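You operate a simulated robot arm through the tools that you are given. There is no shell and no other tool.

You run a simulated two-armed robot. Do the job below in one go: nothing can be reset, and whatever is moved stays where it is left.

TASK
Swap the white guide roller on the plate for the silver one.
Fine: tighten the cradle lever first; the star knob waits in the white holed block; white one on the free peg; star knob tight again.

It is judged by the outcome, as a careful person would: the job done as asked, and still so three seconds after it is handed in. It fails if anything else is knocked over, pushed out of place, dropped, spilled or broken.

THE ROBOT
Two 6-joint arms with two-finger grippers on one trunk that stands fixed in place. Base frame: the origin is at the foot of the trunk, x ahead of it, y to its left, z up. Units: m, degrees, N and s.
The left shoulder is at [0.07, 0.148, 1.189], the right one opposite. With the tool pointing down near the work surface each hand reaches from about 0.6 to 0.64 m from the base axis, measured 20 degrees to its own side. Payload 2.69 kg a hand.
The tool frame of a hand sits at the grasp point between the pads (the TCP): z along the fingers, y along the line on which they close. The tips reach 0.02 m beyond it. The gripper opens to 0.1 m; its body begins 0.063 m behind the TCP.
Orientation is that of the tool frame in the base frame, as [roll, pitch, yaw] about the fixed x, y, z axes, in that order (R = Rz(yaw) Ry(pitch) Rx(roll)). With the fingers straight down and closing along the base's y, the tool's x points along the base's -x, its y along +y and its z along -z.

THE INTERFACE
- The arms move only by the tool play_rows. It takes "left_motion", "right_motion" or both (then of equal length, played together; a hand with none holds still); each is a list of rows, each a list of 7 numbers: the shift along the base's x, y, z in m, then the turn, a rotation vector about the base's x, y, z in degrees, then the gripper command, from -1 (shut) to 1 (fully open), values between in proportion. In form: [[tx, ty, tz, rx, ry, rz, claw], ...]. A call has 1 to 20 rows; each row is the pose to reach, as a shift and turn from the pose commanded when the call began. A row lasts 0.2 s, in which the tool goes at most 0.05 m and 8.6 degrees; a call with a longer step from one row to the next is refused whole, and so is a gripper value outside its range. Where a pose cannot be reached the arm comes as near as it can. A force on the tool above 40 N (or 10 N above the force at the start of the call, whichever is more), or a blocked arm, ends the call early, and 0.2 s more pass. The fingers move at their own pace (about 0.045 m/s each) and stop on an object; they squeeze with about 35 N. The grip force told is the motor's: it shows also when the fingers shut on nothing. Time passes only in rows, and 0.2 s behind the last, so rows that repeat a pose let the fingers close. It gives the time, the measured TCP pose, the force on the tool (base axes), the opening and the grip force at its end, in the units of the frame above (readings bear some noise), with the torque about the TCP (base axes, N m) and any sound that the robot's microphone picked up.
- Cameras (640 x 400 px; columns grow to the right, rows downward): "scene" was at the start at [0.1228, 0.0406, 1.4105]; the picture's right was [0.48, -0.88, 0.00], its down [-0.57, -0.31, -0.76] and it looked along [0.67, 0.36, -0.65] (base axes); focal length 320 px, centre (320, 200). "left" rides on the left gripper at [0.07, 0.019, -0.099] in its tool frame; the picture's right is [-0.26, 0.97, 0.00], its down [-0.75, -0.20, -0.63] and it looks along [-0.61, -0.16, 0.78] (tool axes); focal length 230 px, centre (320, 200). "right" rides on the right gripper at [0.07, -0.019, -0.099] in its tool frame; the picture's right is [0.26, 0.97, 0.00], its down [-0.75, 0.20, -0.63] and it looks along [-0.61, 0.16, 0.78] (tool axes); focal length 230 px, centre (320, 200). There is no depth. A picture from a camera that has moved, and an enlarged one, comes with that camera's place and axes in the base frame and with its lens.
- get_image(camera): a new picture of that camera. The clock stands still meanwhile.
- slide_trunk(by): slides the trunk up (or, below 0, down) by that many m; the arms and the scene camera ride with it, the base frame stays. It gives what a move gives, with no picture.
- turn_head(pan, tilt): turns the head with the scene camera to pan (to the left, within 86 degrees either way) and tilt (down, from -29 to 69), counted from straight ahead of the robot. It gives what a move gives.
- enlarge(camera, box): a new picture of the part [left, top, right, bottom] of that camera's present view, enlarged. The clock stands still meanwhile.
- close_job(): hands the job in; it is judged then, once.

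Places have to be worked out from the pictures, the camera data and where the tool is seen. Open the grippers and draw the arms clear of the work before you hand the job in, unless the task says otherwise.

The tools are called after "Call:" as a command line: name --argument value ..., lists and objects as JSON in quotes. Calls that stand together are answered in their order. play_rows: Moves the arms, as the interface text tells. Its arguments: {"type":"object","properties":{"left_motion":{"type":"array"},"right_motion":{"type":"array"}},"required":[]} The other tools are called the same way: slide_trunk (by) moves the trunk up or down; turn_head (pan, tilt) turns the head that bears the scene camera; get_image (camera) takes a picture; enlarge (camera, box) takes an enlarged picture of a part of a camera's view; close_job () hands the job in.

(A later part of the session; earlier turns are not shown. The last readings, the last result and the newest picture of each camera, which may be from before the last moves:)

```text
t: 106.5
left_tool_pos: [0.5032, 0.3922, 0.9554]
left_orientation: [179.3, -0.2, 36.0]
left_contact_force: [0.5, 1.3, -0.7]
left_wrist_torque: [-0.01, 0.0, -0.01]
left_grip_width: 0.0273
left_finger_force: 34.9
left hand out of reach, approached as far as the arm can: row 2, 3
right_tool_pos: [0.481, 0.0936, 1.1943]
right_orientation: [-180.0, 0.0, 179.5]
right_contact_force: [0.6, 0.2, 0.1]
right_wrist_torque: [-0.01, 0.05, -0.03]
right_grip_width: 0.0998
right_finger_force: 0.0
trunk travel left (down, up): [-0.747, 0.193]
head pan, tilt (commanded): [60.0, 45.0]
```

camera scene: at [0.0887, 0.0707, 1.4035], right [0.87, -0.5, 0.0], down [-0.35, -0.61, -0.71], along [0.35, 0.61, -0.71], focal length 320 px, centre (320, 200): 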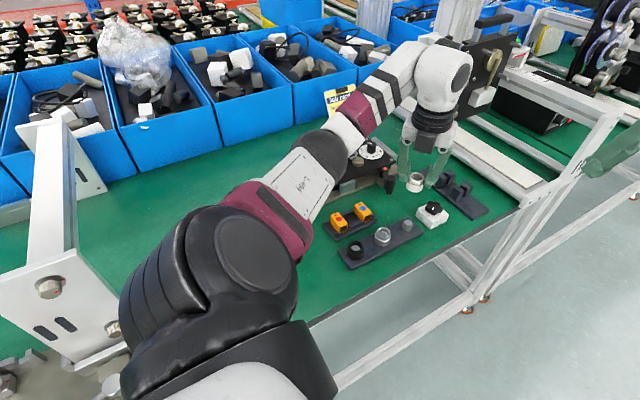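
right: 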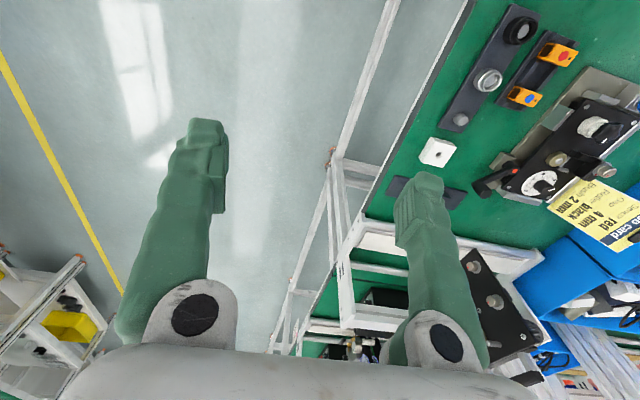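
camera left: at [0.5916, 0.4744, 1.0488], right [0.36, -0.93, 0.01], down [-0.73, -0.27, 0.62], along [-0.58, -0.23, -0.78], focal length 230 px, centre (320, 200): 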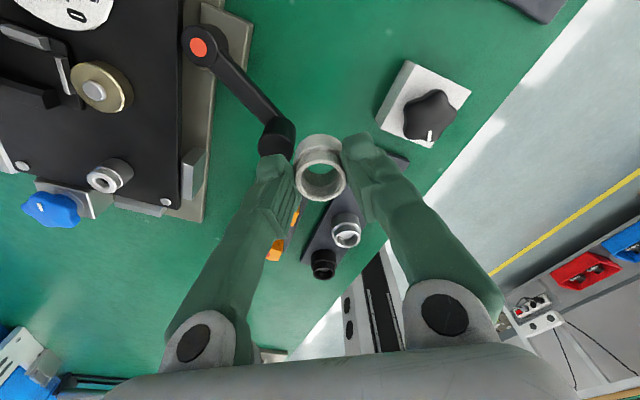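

The limit is real but relaxes as the hand goes lower relative to the shoulder: here it is fine at z 0.955. I look at the peg from both cameras now.

Call:
get_image --camera "left"

Call:
enlarge --camera "scene" --box '[330, 160, 460, 270]'

```text
taken
camera left: at [0.5707, 0.4186, 1.0543], right [0.36, -0.93, 0.01], down [-0.73, -0.27, 0.62], along [-0.58, -0.23, -0.78], focal length 230 px, centre (320, 200)
```

left: 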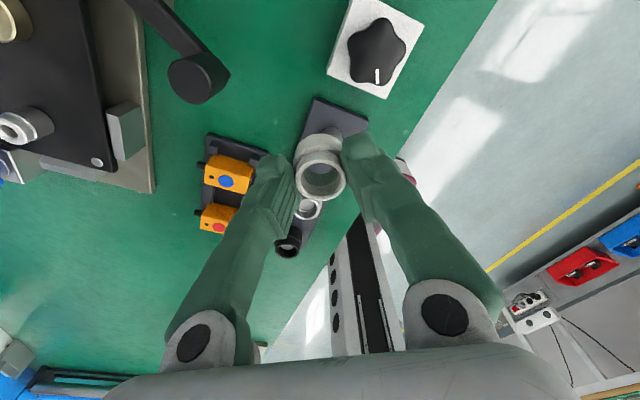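

```text
3.64 times, centred on (395, 215) of scene
camera zoom: at [0.0888, 0.0705, 1.4035], right [0.87, -0.5, 0.0], down [-0.35, -0.61, -0.71], along [0.35, 0.61, -0.71], focal length 1165 px, centre (47, 146)
```

zoom: 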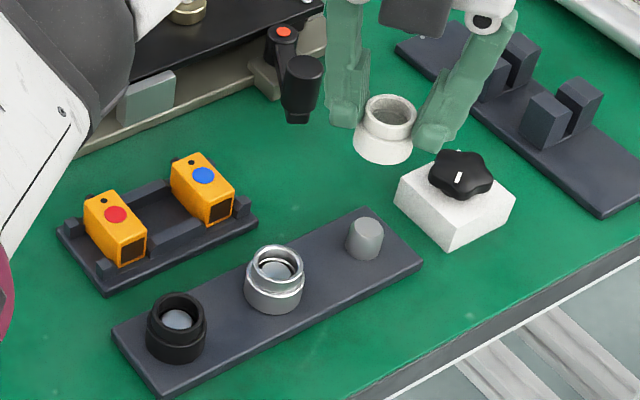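

The free peg is at about (0.496, 0.379), top z about 0.863 (pegs at x about 0.350, 0.423, 0.496), rack surface about 0.842. The roller's bottom is 40 mm below the TCP. I move above the peg at z 0.935.

Call:
play_rows --left_motion '[[0, 0, -0.012, 0, 0, 0, -1], [-0.003, -0.006, -0.02, 0, 0, 0, -1], [-0.0072, -0.0132, -0.02, 0, 0, 0, -1], [-0.0072, -0.0132, -0.02, 0, 0, 0, -1]]'

Call:
get_image --camera "left"

Call:
enlarge --camera "scene" --box '[360, 170, 440, 240]'

```text
t: 107.5
left_tool_pos: [0.497, 0.379, 0.9364]
left_orientation: [179.3, -0.2, 35.9]
left_contact_force: [-1.0, -0.4, 0.1]
left_wrist_torque: [0.02, -0.01, 0.01]
left_grip_width: 0.027
left_finger_force: 34.7
right_tool_pos: [0.4794, 0.0933, 1.1951]
right_orientation: [-179.9, -0.1, 179.7]
right_contact_force: [-0.1, 0.8, -0.3]
right_wrist_torque: [0.02, -0.01, 0.03]
right_grip_width: 0.0998
right_finger_force: 0.0
trunk travel left (down, up): [-0.747, 0.193]
head pan, tilt (commanded): [60.0, 45.0]
```

```text
taken
camera left: at [0.5642, 0.4059, 1.0348], right [0.36, -0.93, 0.01], down [-0.73, -0.27, 0.62], along [-0.58, -0.23, -0.78], focal length 230 px, centre (320, 200)
```

left: 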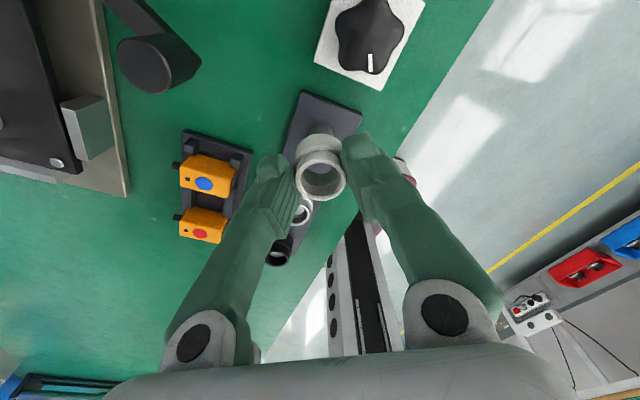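

```text
5.71 times, centred on (400, 205) of scene
camera zoom: at [0.089, 0.0707, 1.4035], right [0.87, -0.5, 0.0], down [-0.35, -0.61, -0.71], along [0.35, 0.61, -0.71], focal length 1831 px, centre (-137, 171)
```

zoom: 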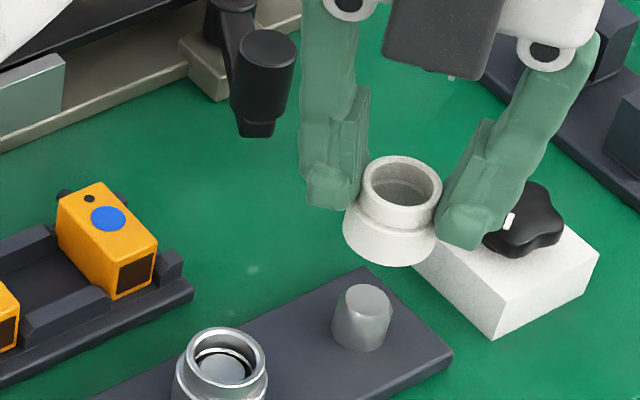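

Reached cleanly. For a third viewpoint on the peg-versus-roller alignment I use the right hand's camera.

Call:
enlarge --camera "right" --box '[400, 20, 560, 140]'

Call:
enlarge --camera "left" --box '[260, 80, 380, 220]'

```text
3.33 times, centred on (480, 80) of right
camera zoom: at [0.4104, 0.0738, 1.2952], right [-0.25, 0.97, 0.0], down [0.75, 0.2, 0.63], along [0.61, 0.16, -0.78], focal length 767 px, centre (-213, 600)
```

zoom: 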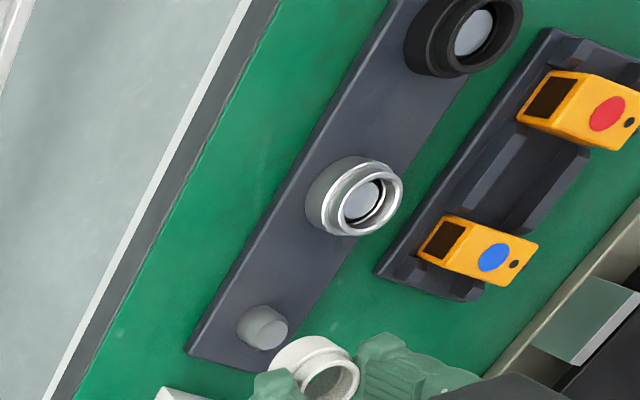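

```text
2.86 times, centred on (320, 150) of left
camera zoom: at [0.5642, 0.4059, 1.0348], right [0.36, -0.93, 0.01], down [-0.73, -0.27, 0.62], along [-0.58, -0.23, -0.78], focal length 657 px, centre (320, 343)
```

zoom: 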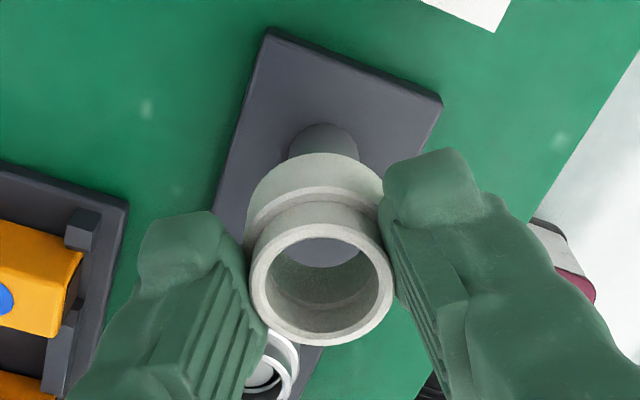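

I zoom further on the peg in the scene and right-hand views for a precise fix.

Call:
enlarge --camera "right" --box '[440, 90, 500, 140]'

Call:
enlarge --camera "scene" --box '[405, 205, 445, 240]'

```text
8.00 times, centred on (470, 115) of right
camera zoom: at [0.4104, 0.0738, 1.2952], right [-0.25, 0.97, 0.0], down [0.75, 0.2, 0.63], along [0.61, 0.16, -0.78], focal length 1841 px, centre (-880, 880)
```

zoom: 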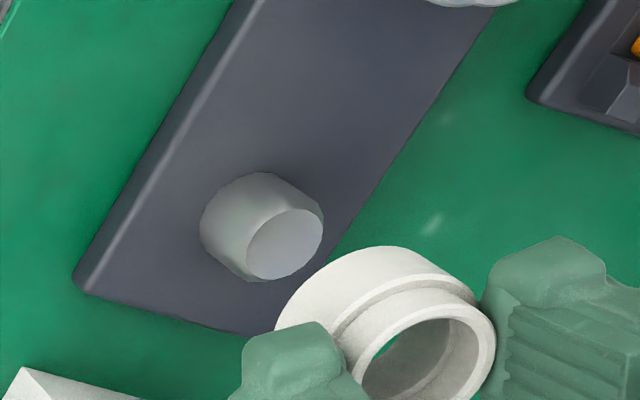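

```text
11.43 times, centred on (425, 222) of scene
camera zoom: at [0.089, 0.0707, 1.4035], right [0.87, -0.5, 0.0], down [-0.35, -0.61, -0.71], along [0.35, 0.61, -0.71], focal length 3661 px, centre (-880, -57)
```

zoom: 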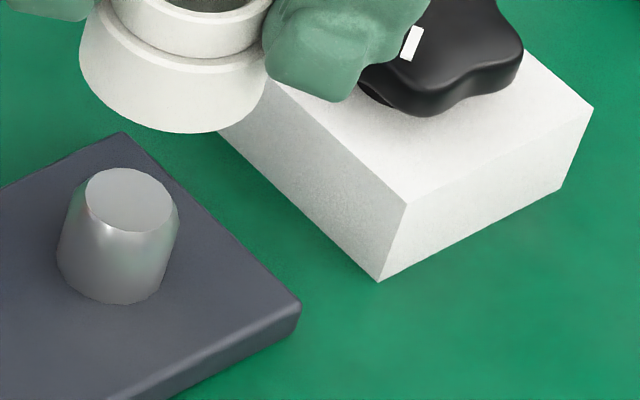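

Relative to the roller, both cameras put the peg about 3.3 mm toward −x and 1 mm toward −y. I correct by that, lower to just above the peg, and re-check.

Call:
play_rows --left_motion '[[-0.0033, -0.001, 0, 0, 0, 0, -1], [-0.0033, -0.001, -0.01, 0, 0, 0, -1], [-0.0033, -0.001, -0.02, 0, 0, 0, -1], [-0.0033, -0.001, -0.024, 0, 0, 0, -1], [-0.0033, -0.001, -0.024, 0, 0, 0, -1]]'

Call:
enlarge --camera "right" --box '[440, 90, 500, 140]'

Call:
enlarge --camera "scene" --box '[395, 190, 445, 235]'

Call:
enlarge --camera "left" --box '[260, 100, 380, 220]'

```text
t: 108.7
left_tool_pos: [0.4927, 0.3784, 0.9131]
left_orientation: [179.2, -0.3, 35.9]
left_contact_force: [-0.7, 0.0, -0.5]
left_wrist_torque: [0.0, -0.01, 0.01]
left_grip_width: 0.027
left_finger_force: 35.0
right_tool_pos: [0.4794, 0.0933, 1.1952]
right_orientation: [-179.8, 0.0, 179.6]
right_contact_force: [1.0, 0.6, -0.4]
right_wrist_torque: [0.01, 0.0, 0.02]
right_grip_width: 0.1002
right_finger_force: 0.0
trunk travel left (down, up): [-0.747, 0.193]
head pan, tilt (commanded): [60.0, 45.0]
```

```text
8.00 times, centred on (470, 115) of right
camera zoom: at [0.4103, 0.0737, 1.2953], right [-0.25, 0.97, 0.0], down [0.75, 0.2, 0.63], along [0.61, 0.16, -0.78], focal length 1841 px, centre (-880, 880)
```

zoom: 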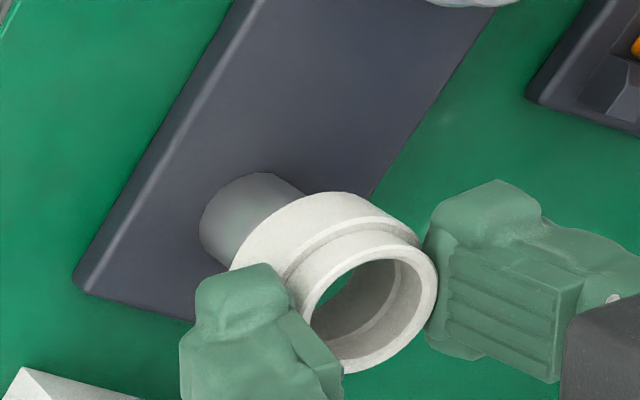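

```text
8.89 times, centred on (420, 212) of scene
camera zoom: at [0.0889, 0.0706, 1.4035], right [0.87, -0.5, 0.0], down [-0.35, -0.61, -0.71], along [0.35, 0.61, -0.71], focal length 2848 px, centre (-569, 89)
```

zoom: 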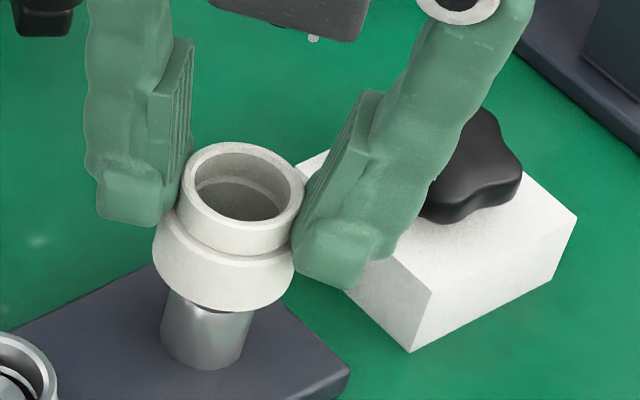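

```text
3.33 times, centred on (320, 160) of left
camera zoom: at [0.5608, 0.4045, 1.0112], right [0.36, -0.93, 0.01], down [-0.73, -0.27, 0.62], along [-0.58, -0.23, -0.78], focal length 767 px, centre (320, 333)
```

zoom: 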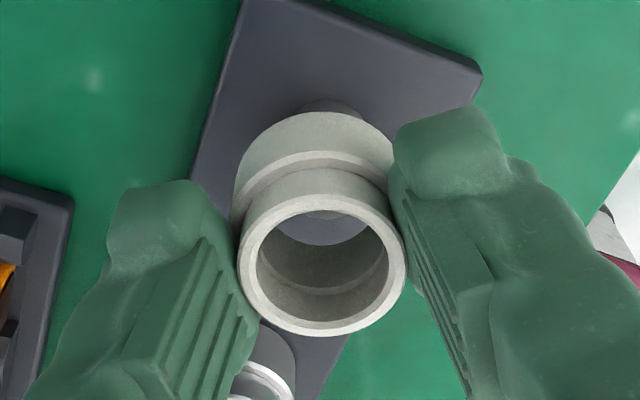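

Alignment looks right in all three views (the peg axis projects onto the roller axis within about 1 mm). I lower slowly with force monitoring.

Call:
play_rows --left_motion '[[0, 0, -0.003, 0, 0, 0, -1], [0, 0, -0.006, 0, 0, 0, -1], [0, 0, -0.009, 0, 0, 0, -1], [0, 0, -0.012, 0, 0, 0, -1], [0, 0, -0.012, 0, 0, 0, -1]]'

Call:
enlarge --camera "scene" --box '[395, 190, 445, 235]'

```text
t: 109.9
left_tool_pos: [0.4927, 0.3779, 0.9012]
left_orientation: [179.3, -0.3, 35.9]
left_contact_force: [-1.2, -1.7, 0.5]
left_wrist_torque: [0.01, 0.01, -0.05]
left_grip_width: 0.0265
left_finger_force: 34.7
right_tool_pos: [0.4789, 0.0919, 1.195]
right_orientation: [179.9, -0.1, 179.6]
right_contact_force: [0.2, -1.3, 0.5]
right_wrist_torque: [0.03, -0.02, 0.02]
right_grip_width: 0.0999
right_finger_force: 0.1
trunk travel left (down, up): [-0.747, 0.193]
head pan, tilt (commanded): [60.0, 45.0]
```

```text
8.89 times, centred on (420, 212) of scene
camera zoom: at [0.0885, 0.0701, 1.4035], right [0.87, -0.5, 0.0], down [-0.35, -0.61, -0.71], along [0.35, 0.61, -0.71], focal length 2848 px, centre (-569, 89)
```

zoom: 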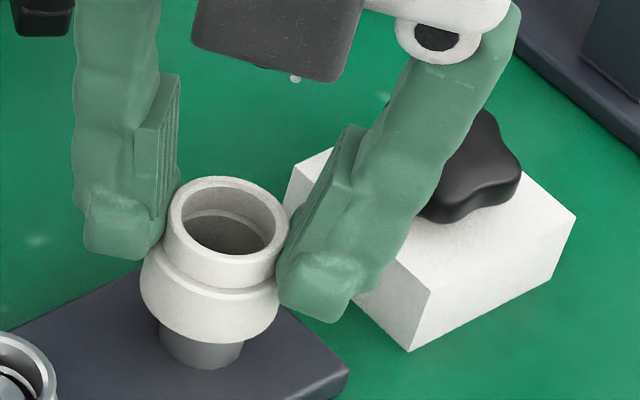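

The peg is entering the bore with no force. I continue down.

Call:
play_rows --left_motion '[[0, 0, -0.003, 0, 0, 0, -1], [0, 0, -0.006, 0, 0, 0, -1], [0, 0, -0.009, 0, 0, 0, -1], [0, 0, -0.012, 0, 0, 0, -1], [0, 0, -0.012, 0, 0, 0, -1]]'

Call:
enlarge --camera "scene" --box '[395, 190, 445, 235]'

```text
t: 111.1
left_tool_pos: [0.4927, 0.376, 0.8886]
left_orientation: [179.4, -0.4, 35.9]
left_contact_force: [-1.3, -4.3, 1.4]
left_wrist_torque: [-0.14, 0.04, -0.01]
left_grip_width: 0.0267
left_finger_force: 35.3
right_tool_pos: [0.4792, 0.0912, 1.1958]
right_orientation: [-180.0, -0.1, 179.6]
right_contact_force: [-0.2, 0.9, 0.0]
right_wrist_torque: [-0.01, 0.02, 0.0]
right_grip_width: 0.1
right_finger_force: 0.1
trunk travel left (down, up): [-0.747, 0.193]
head pan, tilt (commanded): [60.0, 45.0]
```

```text
8.89 times, centred on (420, 212) of scene
camera zoom: at [0.0881, 0.0689, 1.4036], right [0.87, -0.5, 0.0], down [-0.35, -0.61, -0.71], along [0.35, 0.61, -0.71], focal length 2848 px, centre (-569, 89)
```

zoom: 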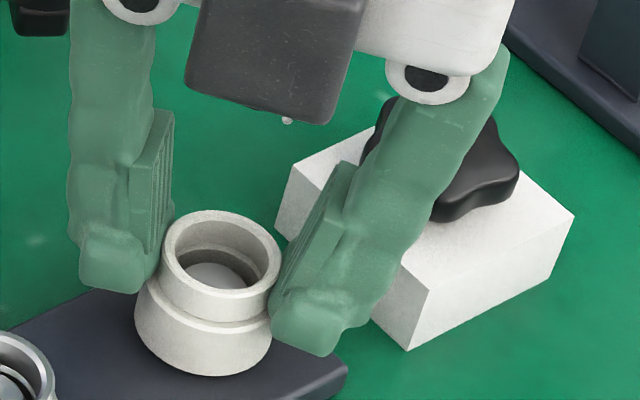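

Nearly down. I lower the last few millimetres until it seats.

Call:
play_rows --left_motion '[[0, -0.0005, -0.002, 0, 0, 0, -1], [0, -0.0005, -0.004, 0, 0, 0, -1], [0, -0.0005, -0.006, 0, 0, 0, -1], [0, -0.0005, -0.007, 0, 0, 0, -1]]'

Call:
enlarge --camera "scene" --box '[395, 190, 445, 235]'

```text
t: 112.1
left_tool_pos: [0.4919, 0.3768, 0.8858]
left_orientation: [179.1, -1.0, 35.9]
left_contact_force: [6.0, 4.7, 30.4]
left_wrist_torque: [0.05, 0.2, 0.02]
left_grip_width: 0.027
left_finger_force: 34.8
right_tool_pos: [0.4771, 0.0908, 1.1974]
right_orientation: [180.0, 0.1, 179.7]
right_contact_force: [-0.6, -0.2, 0.4]
right_wrist_torque: [0.01, -0.01, -0.01]
right_grip_width: 0.1001
right_finger_force: 0.0
trunk travel left (down, up): [-0.747, 0.193]
head pan, tilt (commanded): [60.0, 45.0]
```

```text
8.89 times, centred on (420, 212) of scene
camera zoom: at [0.085, 0.0674, 1.4043], right [0.87, -0.5, 0.0], down [-0.35, -0.61, -0.71], along [0.36, 0.61, -0.7], focal length 2848 px, centre (-569, 89)
```

zoom: 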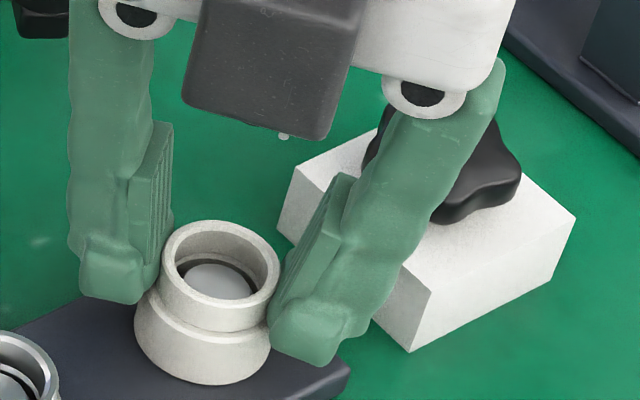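

Seated (30 N reaction). I ease off, open, and rise.

Call:
play_rows --left_motion '[[0, 0, 0.002, 0, 0, 0, -1], [0, 0, 0.004, 0, 0, 0, -1], [0, 0, 0.004, 0, 0, 0, 0.0], [0, 0, 0.004, 0, 0, 0, 0.0], [0, 0, 0.004, 0, 0, 0, 0.0], [0, 0, 0.015, 0, 0, 0, 0.0], [0, 0, 0.035, 0, 0, 0, 0.0], [0, 0, 0.06, 0, 0, 0, 0.0]]'

Call:
enlarge --camera "scene" --box '[330, 160, 460, 270]'

Call:
get_image --camera "left"

```text
t: 113.9
left_tool_pos: [0.4934, 0.3777, 0.9411]
left_orientation: [179.2, -0.3, 35.9]
left_contact_force: [0.3, 0.1, 0.2]
left_wrist_torque: [-0.02, 0.04, -0.01]
left_grip_width: 0.0498
left_finger_force: 0.0
right_tool_pos: [0.48, 0.092, 1.1955]
right_orientation: [180.0, -0.1, 179.6]
right_contact_force: [0.0, 0.0, 0.2]
right_wrist_torque: [0.02, -0.01, -0.02]
right_grip_width: 0.1
right_finger_force: 0.1
trunk travel left (down, up): [-0.747, 0.193]
head pan, tilt (commanded): [60.0, 45.0]
```

```text
3.64 times, centred on (395, 215) of scene
camera zoom: at [0.0885, 0.07, 1.4035], right [0.87, -0.5, 0.0], down [-0.35, -0.61, -0.71], along [0.35, 0.61, -0.71], focal length 1165 px, centre (47, 146)
```

zoom: 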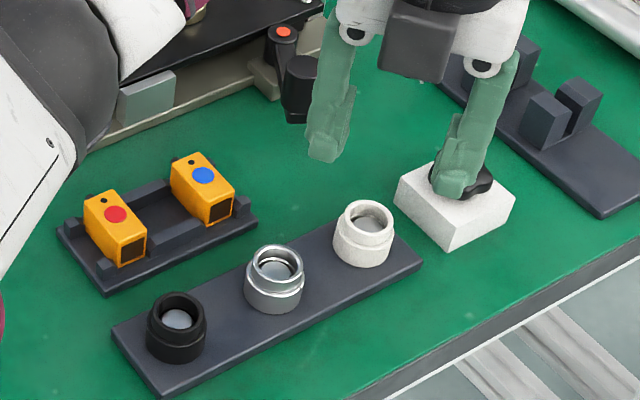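

```text
taken
camera left: at [0.5613, 0.4042, 1.0399], right [0.36, -0.93, 0.01], down [-0.73, -0.27, 0.62], along [-0.58, -0.23, -0.78], focal length 230 px, centre (320, 200)
```

left: 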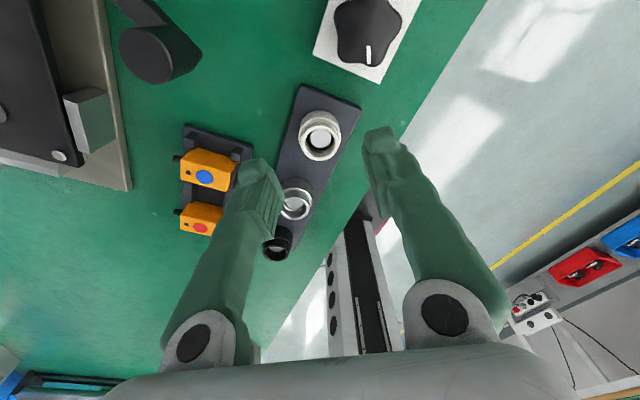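

The white roller is properly on the free peg. The silver one is at about (0.423, 0.3775), closer in, so I first test the approach in small steps at this trunk height.

Call:
play_rows --left_motion '[[-0.008, 0, 0, 0, 0, 0, 0.2], [-0.016, 0, 0, 0, 0, 0, 0.2], [-0.024, 0, 0, 0, 0, 0, 0.2], [-0.024, 0, 0, 0, 0, 0, 0.2]]'

```text
t: 114.9
left_tool_pos: [0.4708, 0.3774, 0.941]
left_orientation: [179.4, -0.3, 35.9]
left_contact_force: [-0.1, 0.7, -0.2]
left_wrist_torque: [-0.03, 0.0, -0.03]
left_grip_width: 0.0601
left_finger_force: 0.1
right_tool_pos: [0.4786, 0.093, 1.1944]
right_orientation: [-179.9, -0.1, 179.7]
right_contact_force: [-0.6, -0.2, -0.7]
right_wrist_torque: [-0.04, 0.01, 0.02]
right_grip_width: 0.1
right_finger_force: 0.1
trunk travel left (down, up): [-0.747, 0.193]
head pan, tilt (commanded): [60.0, 45.0]
```

Fine. I continue toward the silver roller.

Call:
play_rows --left_motion '[[-0.008, 0, 0, 0, 0, 0, 0.2], [-0.016, 0, 0, 0, 0, 0, 0.2], [-0.024, 0, 0, 0, 0, 0, 0.2], [-0.032, 0, 0, 0, 0, 0, 0.2], [-0.032, 0, 0, 0, 0, 0, 0.2]]'

```text
t: 116.1
left_tool_pos: [0.4377, 0.377, 0.9408]
left_orientation: [179.2, -0.2, 35.8]
left_contact_force: [-0.2, 1.3, 0.0]
left_wrist_torque: [0.01, -0.01, 0.02]
left_grip_width: 0.0599
left_finger_force: 0.2
right_tool_pos: [0.4801, 0.0918, 1.1956]
right_orientation: [-179.8, 0.0, 179.7]
right_contact_force: [0.4, -0.7, -0.7]
right_wrist_torque: [0.04, -0.02, -0.01]
right_grip_width: 0.1001
right_finger_force: 0.0
trunk travel left (down, up): [-0.747, 0.193]
head pan, tilt (commanded): [60.0, 45.0]
```

Still fine. I make the last step over the silver roller and inspect it.

Call:
play_rows --left_motion '[[-0.007, 0, 0, 0, 0, 0, 0.0], [-0.0147, 0.0005, 0, 0, 0, 0, 0.0], [-0.0147, 0.0005, 0, 0, 0, 0, 0.0], [-0.0147, 0.0005, 0, 0, 0, 0, 0.0]]'

Call:
enlarge --camera "left" --box '[260, 70, 380, 190]'

Call:
enlarge --camera "scene" --box '[350, 200, 420, 260]'

Call:
enlarge --camera "right" --box '[440, 40, 520, 100]'

```text
t: 117.1
left_tool_pos: [0.4235, 0.3791, 0.9425]
left_orientation: [179.4, -0.3, 35.8]
left_contact_force: [0.1, -1.5, 0.3]
left_wrist_torque: [0.02, 0.0, 0.0]
left_grip_width: 0.0499
left_finger_force: 0.1
right_tool_pos: [0.4797, 0.0947, 1.1955]
right_orientation: [-179.9, -0.1, 179.5]
right_contact_force: [0.0, 0.3, 0.0]
right_wrist_torque: [-0.04, -0.01, -0.03]
right_grip_width: 0.0997
right_finger_force: 0.1
trunk travel left (down, up): [-0.747, 0.193]
head pan, tilt (commanded): [60.0, 45.0]
```

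```text
3.33 times, centred on (320, 130) of left
camera zoom: at [0.4902, 0.4048, 1.0407], right [0.36, -0.93, 0.01], down [-0.73, -0.27, 0.62], along [-0.58, -0.23, -0.78], focal length 767 px, centre (320, 433)
```

zoom: 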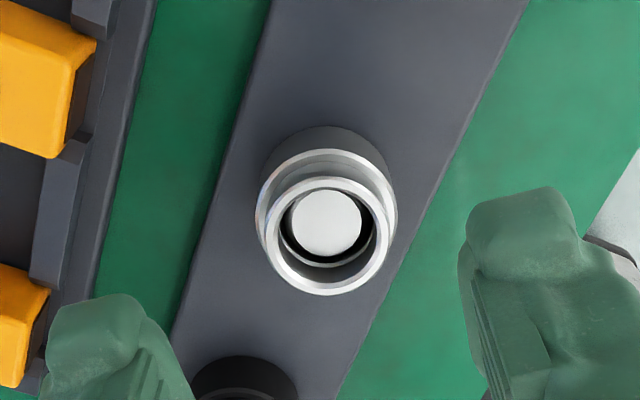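

```text
6.67 times, centred on (385, 230) of scene
camera zoom: at [0.0888, 0.0706, 1.4035], right [0.87, -0.5, 0.0], down [-0.35, -0.61, -0.71], along [0.35, 0.61, -0.71], focal length 2136 px, centre (-113, 0)
```

zoom: 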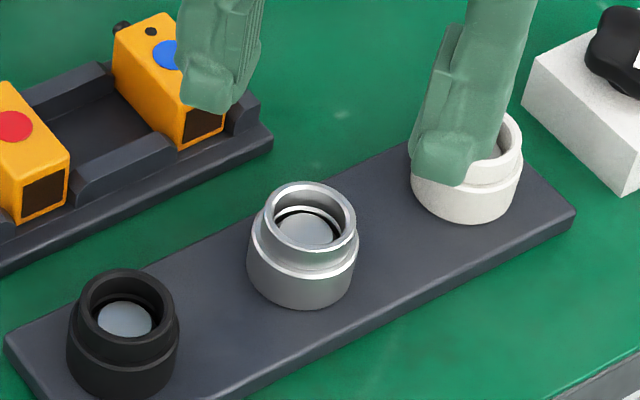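

```text
6.67 times, centred on (480, 70) of right
camera zoom: at [0.4102, 0.0737, 1.2953], right [-0.25, 0.97, 0.0], down [0.75, 0.2, 0.63], along [0.61, 0.16, -0.78], focal length 1534 px, centre (-747, 1067)
```

zoom: 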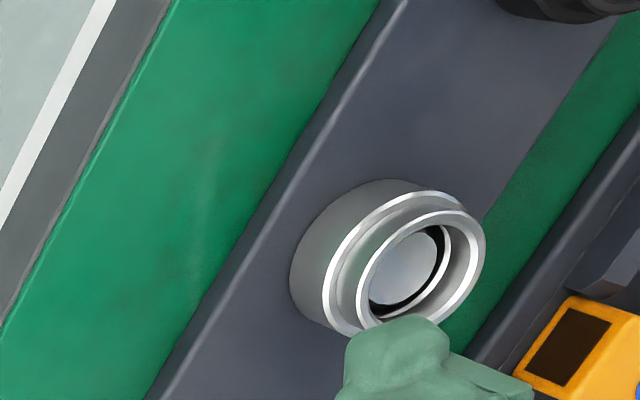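

All three cameras show the silver roller about 2 mm toward −x and −y of the TCP. I correct that and descend to grip its rim at TCP z 0.886.

Call:
play_rows --left_motion '[[-0.002, -0.0022, -0.015, 0, 0, 0, 0.0], [-0.002, -0.0022, -0.03, 0, 0, 0, 0.0], [-0.002, -0.0022, -0.042, 0, 0, 0, 0.0], [-0.002, -0.0022, -0.05, 0, 0, 0, 0.0], [-0.002, -0.0022, -0.056, 0, 0, 0, 0.0], [-0.002, -0.0022, -0.056, 0, 0, 0, 0.0]]'

Call:
enlarge --camera "left" --box '[250, 100, 390, 240]'

Call:
enlarge --camera "scene" --box '[350, 190, 430, 260]'

```text
t: 118.5
left_tool_pos: [0.4206, 0.3757, 0.8847]
left_orientation: [179.3, -0.3, 35.9]
left_contact_force: [-0.3, -0.2, 0.2]
left_wrist_torque: [-0.02, 0.02, 0.01]
left_grip_width: 0.05
left_finger_force: 0.0
right_tool_pos: [0.4809, 0.0933, 1.1942]
right_orientation: [-179.8, -0.1, 179.6]
right_contact_force: [0.0, -0.2, -0.6]
right_wrist_torque: [0.0, 0.03, 0.02]
right_grip_width: 0.1
right_finger_force: 0.1
trunk travel left (down, up): [-0.747, 0.193]
head pan, tilt (commanded): [60.0, 45.0]
```

```text
2.86 times, centred on (320, 170) of left
camera zoom: at [0.4869, 0.403, 0.9832], right [0.36, -0.93, 0.01], down [-0.73, -0.27, 0.62], along [-0.58, -0.23, -0.78], focal length 657 px, centre (320, 286)
```

zoom: 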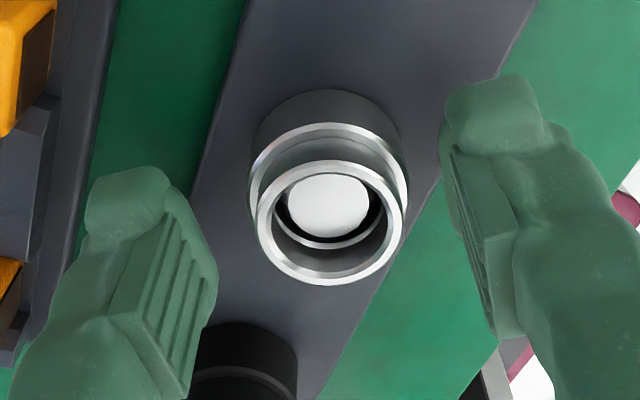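

```text
5.71 times, centred on (390, 225) of scene
camera zoom: at [0.0888, 0.0705, 1.4035], right [0.87, -0.5, 0.0], down [-0.35, -0.61, -0.71], along [0.35, 0.61, -0.71], focal length 1831 px, centre (-80, 57)
```

zoom: 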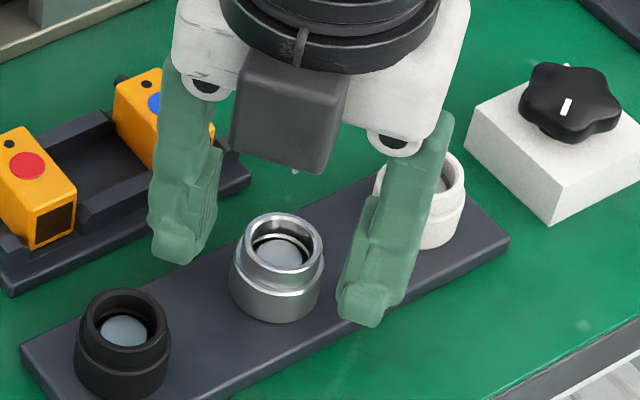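

Well placed; 2 mm off along the closing direction. I shift that and close on the rim.

Call:
play_rows --left_motion '[[0.0008, -0.002, 0, 0, 0, 0, 0.0], [0.0008, -0.002, 0, 0, 0, 0, -1], [0.0008, -0.002, 0, 0, 0, 0, -1], [0.0008, -0.002, 0, 0, 0, 0, -1], [0.0008, -0.002, 0, 0, 0, 0, -1]]'

Call:
enlarge --camera "left" --box '[250, 100, 390, 240]'

```text
t: 119.7
left_tool_pos: [0.4215, 0.3744, 0.885]
left_orientation: [179.4, -0.4, 35.9]
left_contact_force: [2.0, 2.0, 6.5]
left_wrist_torque: [0.12, 0.03, 0.01]
left_grip_width: 0.0274
left_finger_force: 35.2
right_tool_pos: [0.4795, 0.0924, 1.1956]
right_orientation: [-180.0, -0.1, 179.7]
right_contact_force: [0.7, -0.5, -1.1]
right_wrist_torque: [-0.01, -0.01, -0.02]
right_grip_width: 0.1
right_finger_force: 0.1
trunk travel left (down, up): [-0.747, 0.193]
head pan, tilt (commanded): [60.0, 45.0]
```

```text
2.86 times, centred on (320, 170) of left
camera zoom: at [0.4881, 0.4007, 0.9841], right [0.36, -0.93, 0.01], down [-0.73, -0.27, 0.62], along [-0.58, -0.23, -0.78], focal length 657 px, centre (320, 286)
```

zoom: 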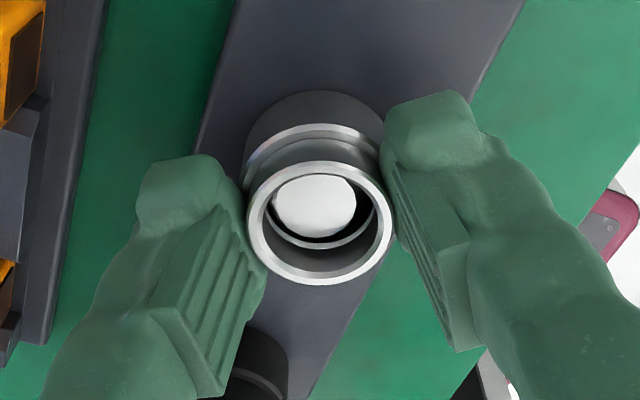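

Silver roller gripped (27.4 mm, same as the white). I lift it gently off its peg.

Call:
play_rows --left_motion '[[0, 0, 0.004, 0, 0, 0, -1], [0, 0, 0.01, 0, 0, 0, -1], [0, 0, 0.018, 0, 0, 0, -1], [0, 0, 0.028, 0, 0, 0, -1], [0, 0, 0.04, 0, 0, 0, -1], [0, 0, 0.05, 0, 0, 0, -1]]'

Call:
enlarge --camera "scene" --box '[330, 160, 460, 270]'

```text
t: 121.1
left_tool_pos: [0.4217, 0.3734, 0.9354]
left_orientation: [179.4, -0.4, 35.9]
left_contact_force: [-0.4, 0.1, -0.4]
left_wrist_torque: [0.0, 0.0, 0.01]
left_grip_width: 0.0272
left_finger_force: 34.8
right_tool_pos: [0.4794, 0.0923, 1.1939]
right_orientation: [-179.9, -0.1, 179.6]
right_contact_force: [0.3, 0.4, 0.0]
right_wrist_torque: [0.0, -0.02, 0.0]
right_grip_width: 0.0999
right_finger_force: 0.1
trunk travel left (down, up): [-0.747, 0.193]
head pan, tilt (commanded): [60.0, 45.0]
```

```text
3.64 times, centred on (395, 215) of scene
camera zoom: at [0.0888, 0.0705, 1.4035], right [0.87, -0.5, 0.0], down [-0.35, -0.61, -0.71], along [0.35, 0.61, -0.71], focal length 1165 px, centre (47, 146)
```

zoom: 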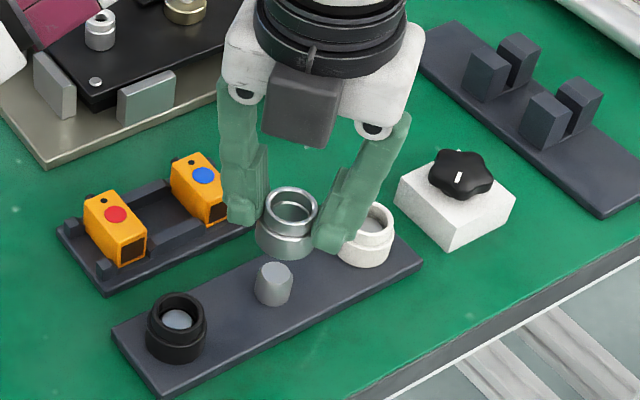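

The silver roller is free of its peg. I carry it over toward the plate in stages: first straight out in +y at this height.

Call:
play_rows --left_motion '[[0.0, 0.02, 0.005, 0, 0, 0, -1], [0.002, 0.045, 0.01, 0, 0, 0, -1], [0.004, 0.07, 0.01, 0, 0, 0, -1], [0.006, 0.095, 0.01, 0, 0, 0, -1], [0.008, 0.12, 0.01, 0, 0, 0, -1], [0.008, 0.12, 0.01, 0, 0, 0, -1]]'

```text
t: 122.5
left_tool_pos: [0.4289, 0.4943, 0.9456]
left_orientation: [179.3, -0.3, 35.9]
left_contact_force: [-0.4, 0.6, -1.1]
left_wrist_torque: [0.01, 0.02, 0.01]
left_grip_width: 0.0272
left_finger_force: 35.5
right_tool_pos: [0.4804, 0.0934, 1.195]
right_orientation: [-179.9, -0.1, 179.6]
right_contact_force: [0.1, 0.5, 0.4]
right_wrist_torque: [0.05, 0.01, -0.01]
right_grip_width: 0.0999
right_finger_force: 0.1
trunk travel left (down, up): [-0.747, 0.193]
head pan, tilt (commanded): [60.0, 45.0]
```

Good. Now up and further out to above the stud.

Call:
play_rows --left_motion '[[0.0, 0.01, 0.03, 0, 0, 0, -1], [0.002, 0.025, 0.06, 0, 0, 0, -1], [0.004, 0.05, 0.085, 0, 0, 0, -1], [0.006, 0.075, 0.105, 0, 0, 0, -1], [0.008, 0.1, 0.115, 0, 0, 0, -1], [0.008, 0.1, 0.115, 0, 0, 0, -1]]'

```text
t: 123.9
left_tool_pos: [0.4377, 0.5938, 1.0584]
left_orientation: [179.3, -0.3, 35.8]
left_contact_force: [-0.3, -0.8, -0.7]
left_wrist_torque: [0.0, -0.02, 0.02]
left_grip_width: 0.0274
left_finger_force: 34.8
right_tool_pos: [0.48, 0.0934, 1.1952]
right_orientation: [180.0, -0.2, 179.6]
right_contact_force: [-0.3, 0.6, 0.3]
right_wrist_torque: [0.01, -0.04, -0.02]
right_grip_width: 0.1001
right_finger_force: 0.0
trunk travel left (down, up): [-0.747, 0.193]
head pan, tilt (commanded): [60.0, 45.0]
```

Reached exactly. I lower the trunk 0.09 m so that the hand comes down to z about 0.968 above the stud.

Call:
slide_trunk --by -0.09

Call:
enlarge --camera "left" --box '[250, 80, 390, 220]'

Call:
enlarge --camera "scene" --box '[290, 70, 390, 160]'

Call:
get_image --camera "right"

```text
t: 125.2
left_tool_pos: [0.438, 0.594, 0.9694]
left_orientation: [179.3, -0.3, 35.9]
left_contact_force: [0.8, -0.1, 0.0]
left_wrist_torque: [-0.02, -0.02, -0.02]
left_grip_width: 0.0271
left_finger_force: 35.0
right_tool_pos: [0.48, 0.0935, 1.1056]
right_orientation: [-179.9, 0.0, 179.7]
right_contact_force: [0.5, -0.5, 0.5]
right_wrist_torque: [0.03, -0.02, 0.0]
right_grip_width: 0.1
right_finger_force: 0.0
trunk travel left (down, up): [-0.657, 0.283]
head pan, tilt (commanded): [60.0, 45.0]
```

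```text
2.86 times, centred on (320, 150) of left
camera zoom: at [0.5052, 0.6204, 1.0681], right [0.36, -0.93, 0.01], down [-0.73, -0.27, 0.62], along [-0.58, -0.23, -0.78], focal length 657 px, centre (320, 343)
```

zoom: 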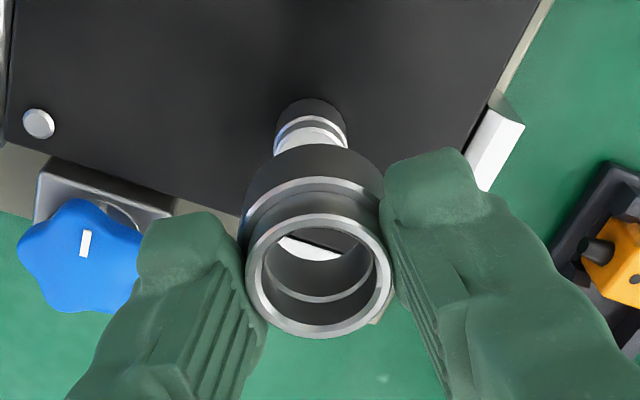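

```text
4.44 times, centred on (340, 115) of scene
camera zoom: at [0.0887, 0.0707, 1.3135], right [0.87, -0.5, 0.0], down [-0.35, -0.61, -0.71], along [0.35, 0.61, -0.71], focal length 1424 px, centre (231, 578)
```

zoom: 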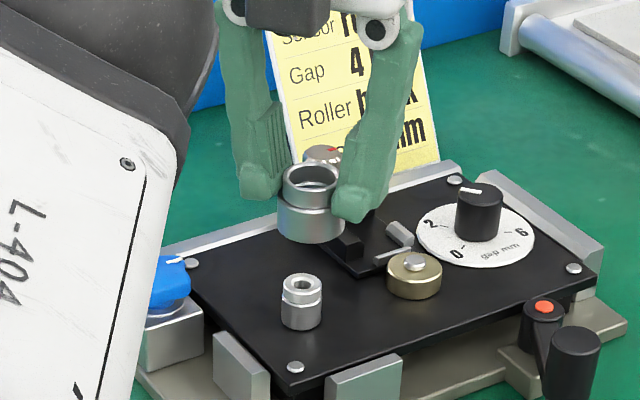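

```text
taken
camera right: at [0.4101, 0.0738, 1.2053], right [-0.25, 0.97, 0.0], down [0.75, 0.2, 0.63], along [0.61, 0.16, -0.78], focal length 230 px, centre (320, 200)
```

right: 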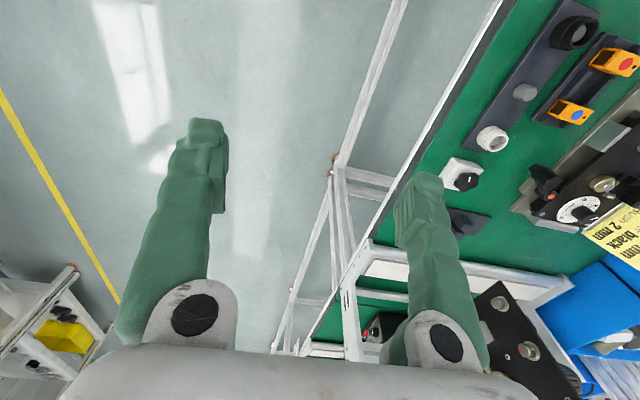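

The stud is visible below; both the image and the remembered white-roller grip pose say I need about (−0.8, +2) mm. I apply that and lower until the roller bottom is just above the stud.

Call:
play_rows --left_motion '[[-0.0008, 0.002, 0, 0, 0, 0, -1], [-0.0008, 0.002, -0.008, 0, 0, 0, -1], [-0.0008, 0.002, -0.016, 0, 0, 0, -1], [-0.0008, 0.002, -0.022, 0, 0, 0, -1], [-0.0008, 0.002, -0.022, 0, 0, 0, -1]]'

Call:
enlarge --camera "left" --box '[250, 80, 390, 220]'

Call:
enlarge --camera "scene" --box '[310, 90, 370, 150]'

```text
t: 126.4
left_tool_pos: [0.4383, 0.5966, 0.9465]
left_orientation: [179.2, -0.3, 35.9]
left_contact_force: [0.2, -0.2, -0.7]
left_wrist_torque: [0.01, 0.02, 0.04]
left_grip_width: 0.0275
left_finger_force: 35.1
right_tool_pos: [0.4798, 0.0928, 1.1053]
right_orientation: [-179.9, -0.1, 179.6]
right_contact_force: [0.1, 0.5, 0.1]
right_wrist_torque: [0.01, 0.0, 0.0]
right_grip_width: 0.1
right_finger_force: 0.1
trunk travel left (down, up): [-0.657, 0.283]
head pan, tilt (commanded): [60.0, 45.0]
```

```text
2.86 times, centred on (320, 150) of left
camera zoom: at [0.5046, 0.6224, 1.0461], right [0.36, -0.93, 0.01], down [-0.73, -0.27, 0.62], along [-0.58, -0.23, -0.78], focal length 657 px, centre (320, 343)
```

zoom: 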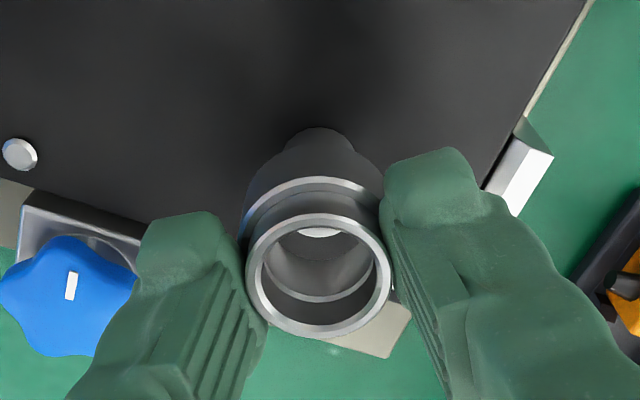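

```text
6.67 times, centred on (340, 120) of scene
camera zoom: at [0.0888, 0.0707, 1.3135], right [0.87, -0.5, 0.0], down [-0.35, -0.61, -0.71], along [0.35, 0.61, -0.71], focal length 2136 px, centre (187, 733)
```

zoom: 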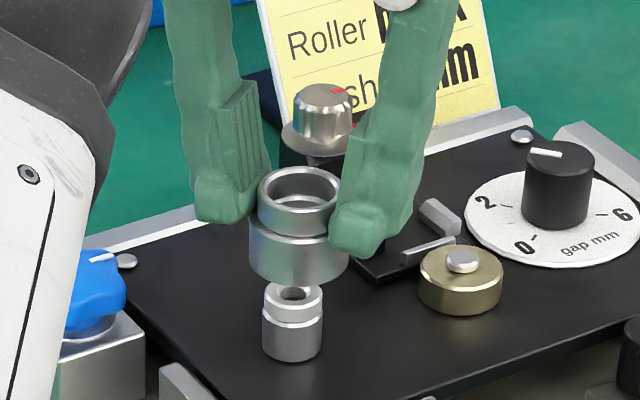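

Alignment is within about 1 mm in both views. I nudge 0.8 mm and lower in small steps with force monitoring.

Call:
play_rows --left_motion '[[-0.0008, 0.0003, 0, 0, 0, 0, -1], [-0.0008, 0.0003, -0.003, 0, 0, 0, -1], [-0.0008, 0.0003, -0.006, 0, 0, 0, -1], [-0.0008, 0.0003, -0.009, 0, 0, 0, -1], [-0.0008, 0.0003, -0.012, 0, 0, 0, -1], [-0.0008, 0.0003, -0.012, 0, 0, 0, -1]]'

Call:
enlarge --camera "scene" --box '[310, 90, 370, 150]'

```text
t: 127.8
left_tool_pos: [0.4362, 0.5957, 0.9347]
left_orientation: [179.3, -0.2, 35.8]
left_contact_force: [-0.4, 0.1, 0.2]
left_wrist_torque: [0.01, -0.01, 0.03]
left_grip_width: 0.0273
left_finger_force: 34.9
right_tool_pos: [0.4788, 0.0942, 1.1061]
right_orientation: [-179.9, -0.1, 179.7]
right_contact_force: [-0.5, -0.4, -0.7]
right_wrist_torque: [-0.01, 0.03, 0.0]
right_grip_width: 0.1001
right_finger_force: 0.1
trunk travel left (down, up): [-0.657, 0.283]
head pan, tilt (commanded): [60.0, 45.0]
```

```text
6.67 times, centred on (340, 120) of scene
camera zoom: at [0.0889, 0.0707, 1.3135], right [0.87, -0.5, 0.0], down [-0.35, -0.61, -0.71], along [0.35, 0.61, -0.71], focal length 2136 px, centre (187, 733)
```

zoom: 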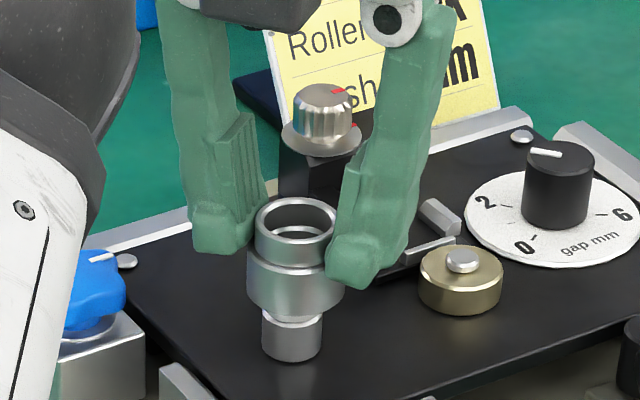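

The roller is starting over the stud without force. I continue down.

Call:
play_rows --left_motion '[[0, 0, -0.003, 0, 0, 0, -1], [0, 0, -0.006, 0, 0, 0, -1], [0, 0, -0.009, 0, 0, 0, -1], [0, 0, -0.012, 0, 0, 0, -1], [0, 0, -0.012, 0, 0, 0, -1]]'

Call:
enlarge --camera "scene" --box '[310, 90, 370, 150]'

```text
t: 129.0
left_tool_pos: [0.4363, 0.5954, 0.9225]
left_orientation: [179.3, -0.3, 35.8]
left_contact_force: [-2.3, -1.9, -1.4]
left_wrist_torque: [-0.08, 0.07, -0.03]
left_grip_width: 0.0274
left_finger_force: 35.1
right_tool_pos: [0.479, 0.0931, 1.1054]
right_orientation: [-179.8, 0.0, 179.7]
right_contact_force: [0.2, 1.1, -0.4]
right_wrist_torque: [-0.01, -0.02, -0.05]
right_grip_width: 0.1
right_finger_force: 0.0
trunk travel left (down, up): [-0.657, 0.283]
head pan, tilt (commanded): [60.0, 45.0]
```

```text
6.67 times, centred on (340, 120) of scene
camera zoom: at [0.0882, 0.0703, 1.3135], right [0.87, -0.5, 0.0], down [-0.35, -0.61, -0.71], along [0.35, 0.61, -0.71], focal length 2136 px, centre (187, 733)
```

zoom: 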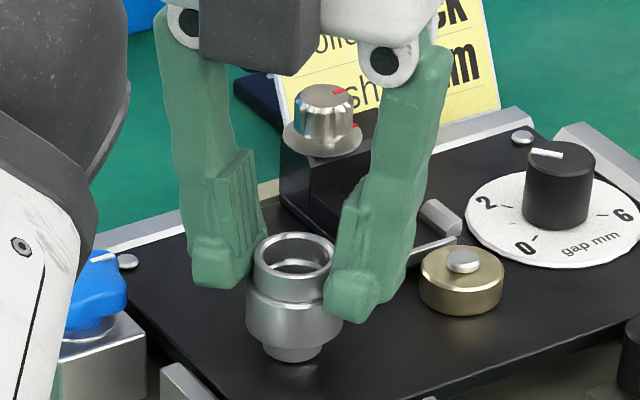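

It slides on easily. I lower the remaining millimetres until it seats on the plate.

Call:
play_rows --left_motion '[[0, 0, -0.002, 0, 0, 0, -1], [0, 0, -0.004, 0, 0, 0, -1], [0, 0, -0.006, 0, 0, 0, -1], [0, 0, -0.008, 0, 0, 0, -1], [0, 0, -0.008, 0, 0, 0, -1]]'

Call:
enlarge --camera "scene" --box '[310, 90, 370, 150]'

```text
t: 130.2
left_tool_pos: [0.4354, 0.5962, 0.9158]
left_orientation: [179.3, -0.4, 35.9]
left_contact_force: [-2.2, -3.0, 0.0]
left_wrist_torque: [-0.12, 0.09, 0.0]
left_grip_width: 0.0271
left_finger_force: 35.2
right_tool_pos: [0.48, 0.0921, 1.1056]
right_orientation: [179.9, -0.2, 179.6]
right_contact_force: [0.9, 0.6, 0.5]
right_wrist_torque: [-0.02, 0.01, 0.02]
right_grip_width: 0.1001
right_finger_force: 0.1
trunk travel left (down, up): [-0.657, 0.283]
head pan, tilt (commanded): [60.0, 45.0]
```

```text
6.67 times, centred on (340, 120) of scene
camera zoom: at [0.0879, 0.0697, 1.3136], right [0.87, -0.5, 0.0], down [-0.35, -0.61, -0.71], along [0.35, 0.61, -0.71], focal length 2136 px, centre (187, 733)
```

zoom: 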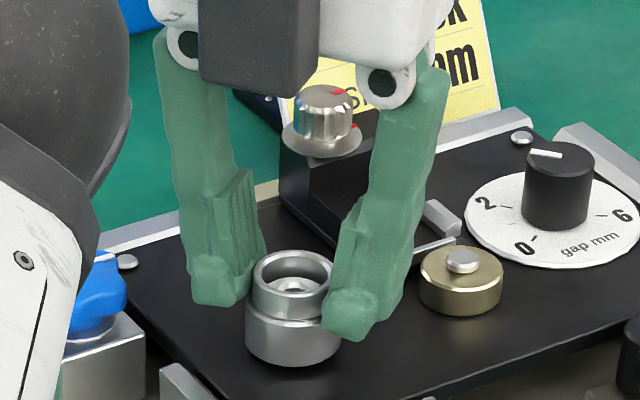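

Call:
play_rows --left_motion '[[0, 0, -0.0015, 0, 0, 0, -1], [0, 0, -0.003, 0, 0, 0, -1], [0, 0, -0.003, 0, 0, 0, -1]]'

```text
t: 131.0
left_tool_pos: [0.436, 0.5953, 0.9135]
left_orientation: [179.1, -0.4, 35.9]
left_contact_force: [-0.1, 0.8, 7.2]
left_wrist_torque: [0.03, 0.13, -0.02]
left_grip_width: 0.0271
left_finger_force: 35.3
right_tool_pos: [0.4778, 0.0939, 1.1063]
right_orientation: [179.9, 0.0, 179.8]
right_contact_force: [0.5, -0.1, -0.3]
right_wrist_torque: [0.02, 0.0, -0.01]
right_grip_width: 0.1001
right_finger_force: 0.1
trunk travel left (down, up): [-0.657, 0.283]
head pan, tilt (commanded): [60.0, 45.0]
```

Contact at z 0.9135 – seated on the plate at the same height the white one had. I release, rise and look.

Call:
play_rows --left_motion '[[0, 0, 0.001, 0, 0, 0, 0.0], [0, 0, 0.001, 0, 0, 0, 0.0], [0, 0, 0.001, 0, 0, 0, 0.0], [0, 0, 0.015, 0, 0, 0, 0.0], [0, 0, 0.035, 0, 0, 0, 0.0], [0, 0, 0.055, 0, 0, 0, 0.0], [0, 0, 0.075, 0, 0, 0, 0.0]]'

Call:
enlarge --camera "scene" --box '[310, 90, 370, 150]'

Call:
enlarge --camera "left" --box '[270, 70, 370, 170]'

```text
t: 132.6
left_tool_pos: [0.4362, 0.5938, 0.9881]
left_orientation: [179.4, -0.3, 35.9]
left_contact_force: [0.5, 0.4, -0.4]
left_wrist_torque: [0.04, 0.06, 0.0]
left_grip_width: 0.0499
left_finger_force: 0.1
right_tool_pos: [0.4796, 0.0926, 1.1046]
right_orientation: [180.0, -0.1, 179.6]
right_contact_force: [-0.2, -0.6, 0.3]
right_wrist_torque: [0.0, 0.01, 0.0]
right_grip_width: 0.0999
right_finger_force: 0.0
trunk travel left (down, up): [-0.657, 0.283]
head pan, tilt (commanded): [60.0, 45.0]
```

```text
6.67 times, centred on (340, 120) of scene
camera zoom: at [0.0885, 0.0698, 1.3135], right [0.87, -0.5, 0.0], down [-0.35, -0.61, -0.71], along [0.35, 0.61, -0.71], focal length 2136 px, centre (187, 733)
```

zoom: 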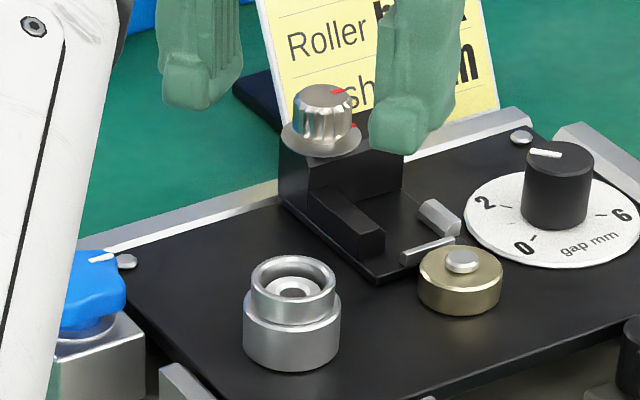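

```text
4.00 times, centred on (320, 120) of left
camera zoom: at [0.5037, 0.6208, 1.087], right [0.36, -0.93, 0.01], down [-0.73, -0.27, 0.62], along [-0.58, -0.23, -0.78], focal length 920 px, centre (320, 520)
```

zoom: 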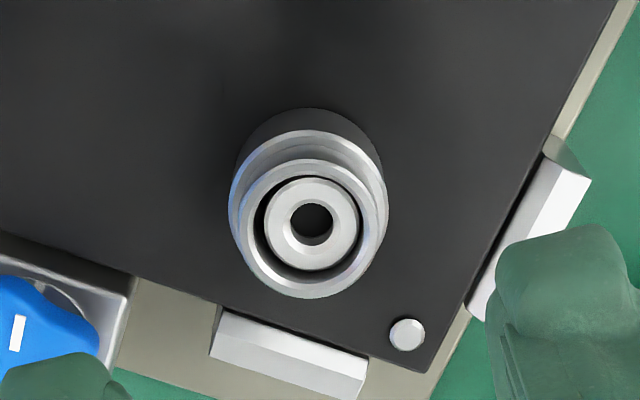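

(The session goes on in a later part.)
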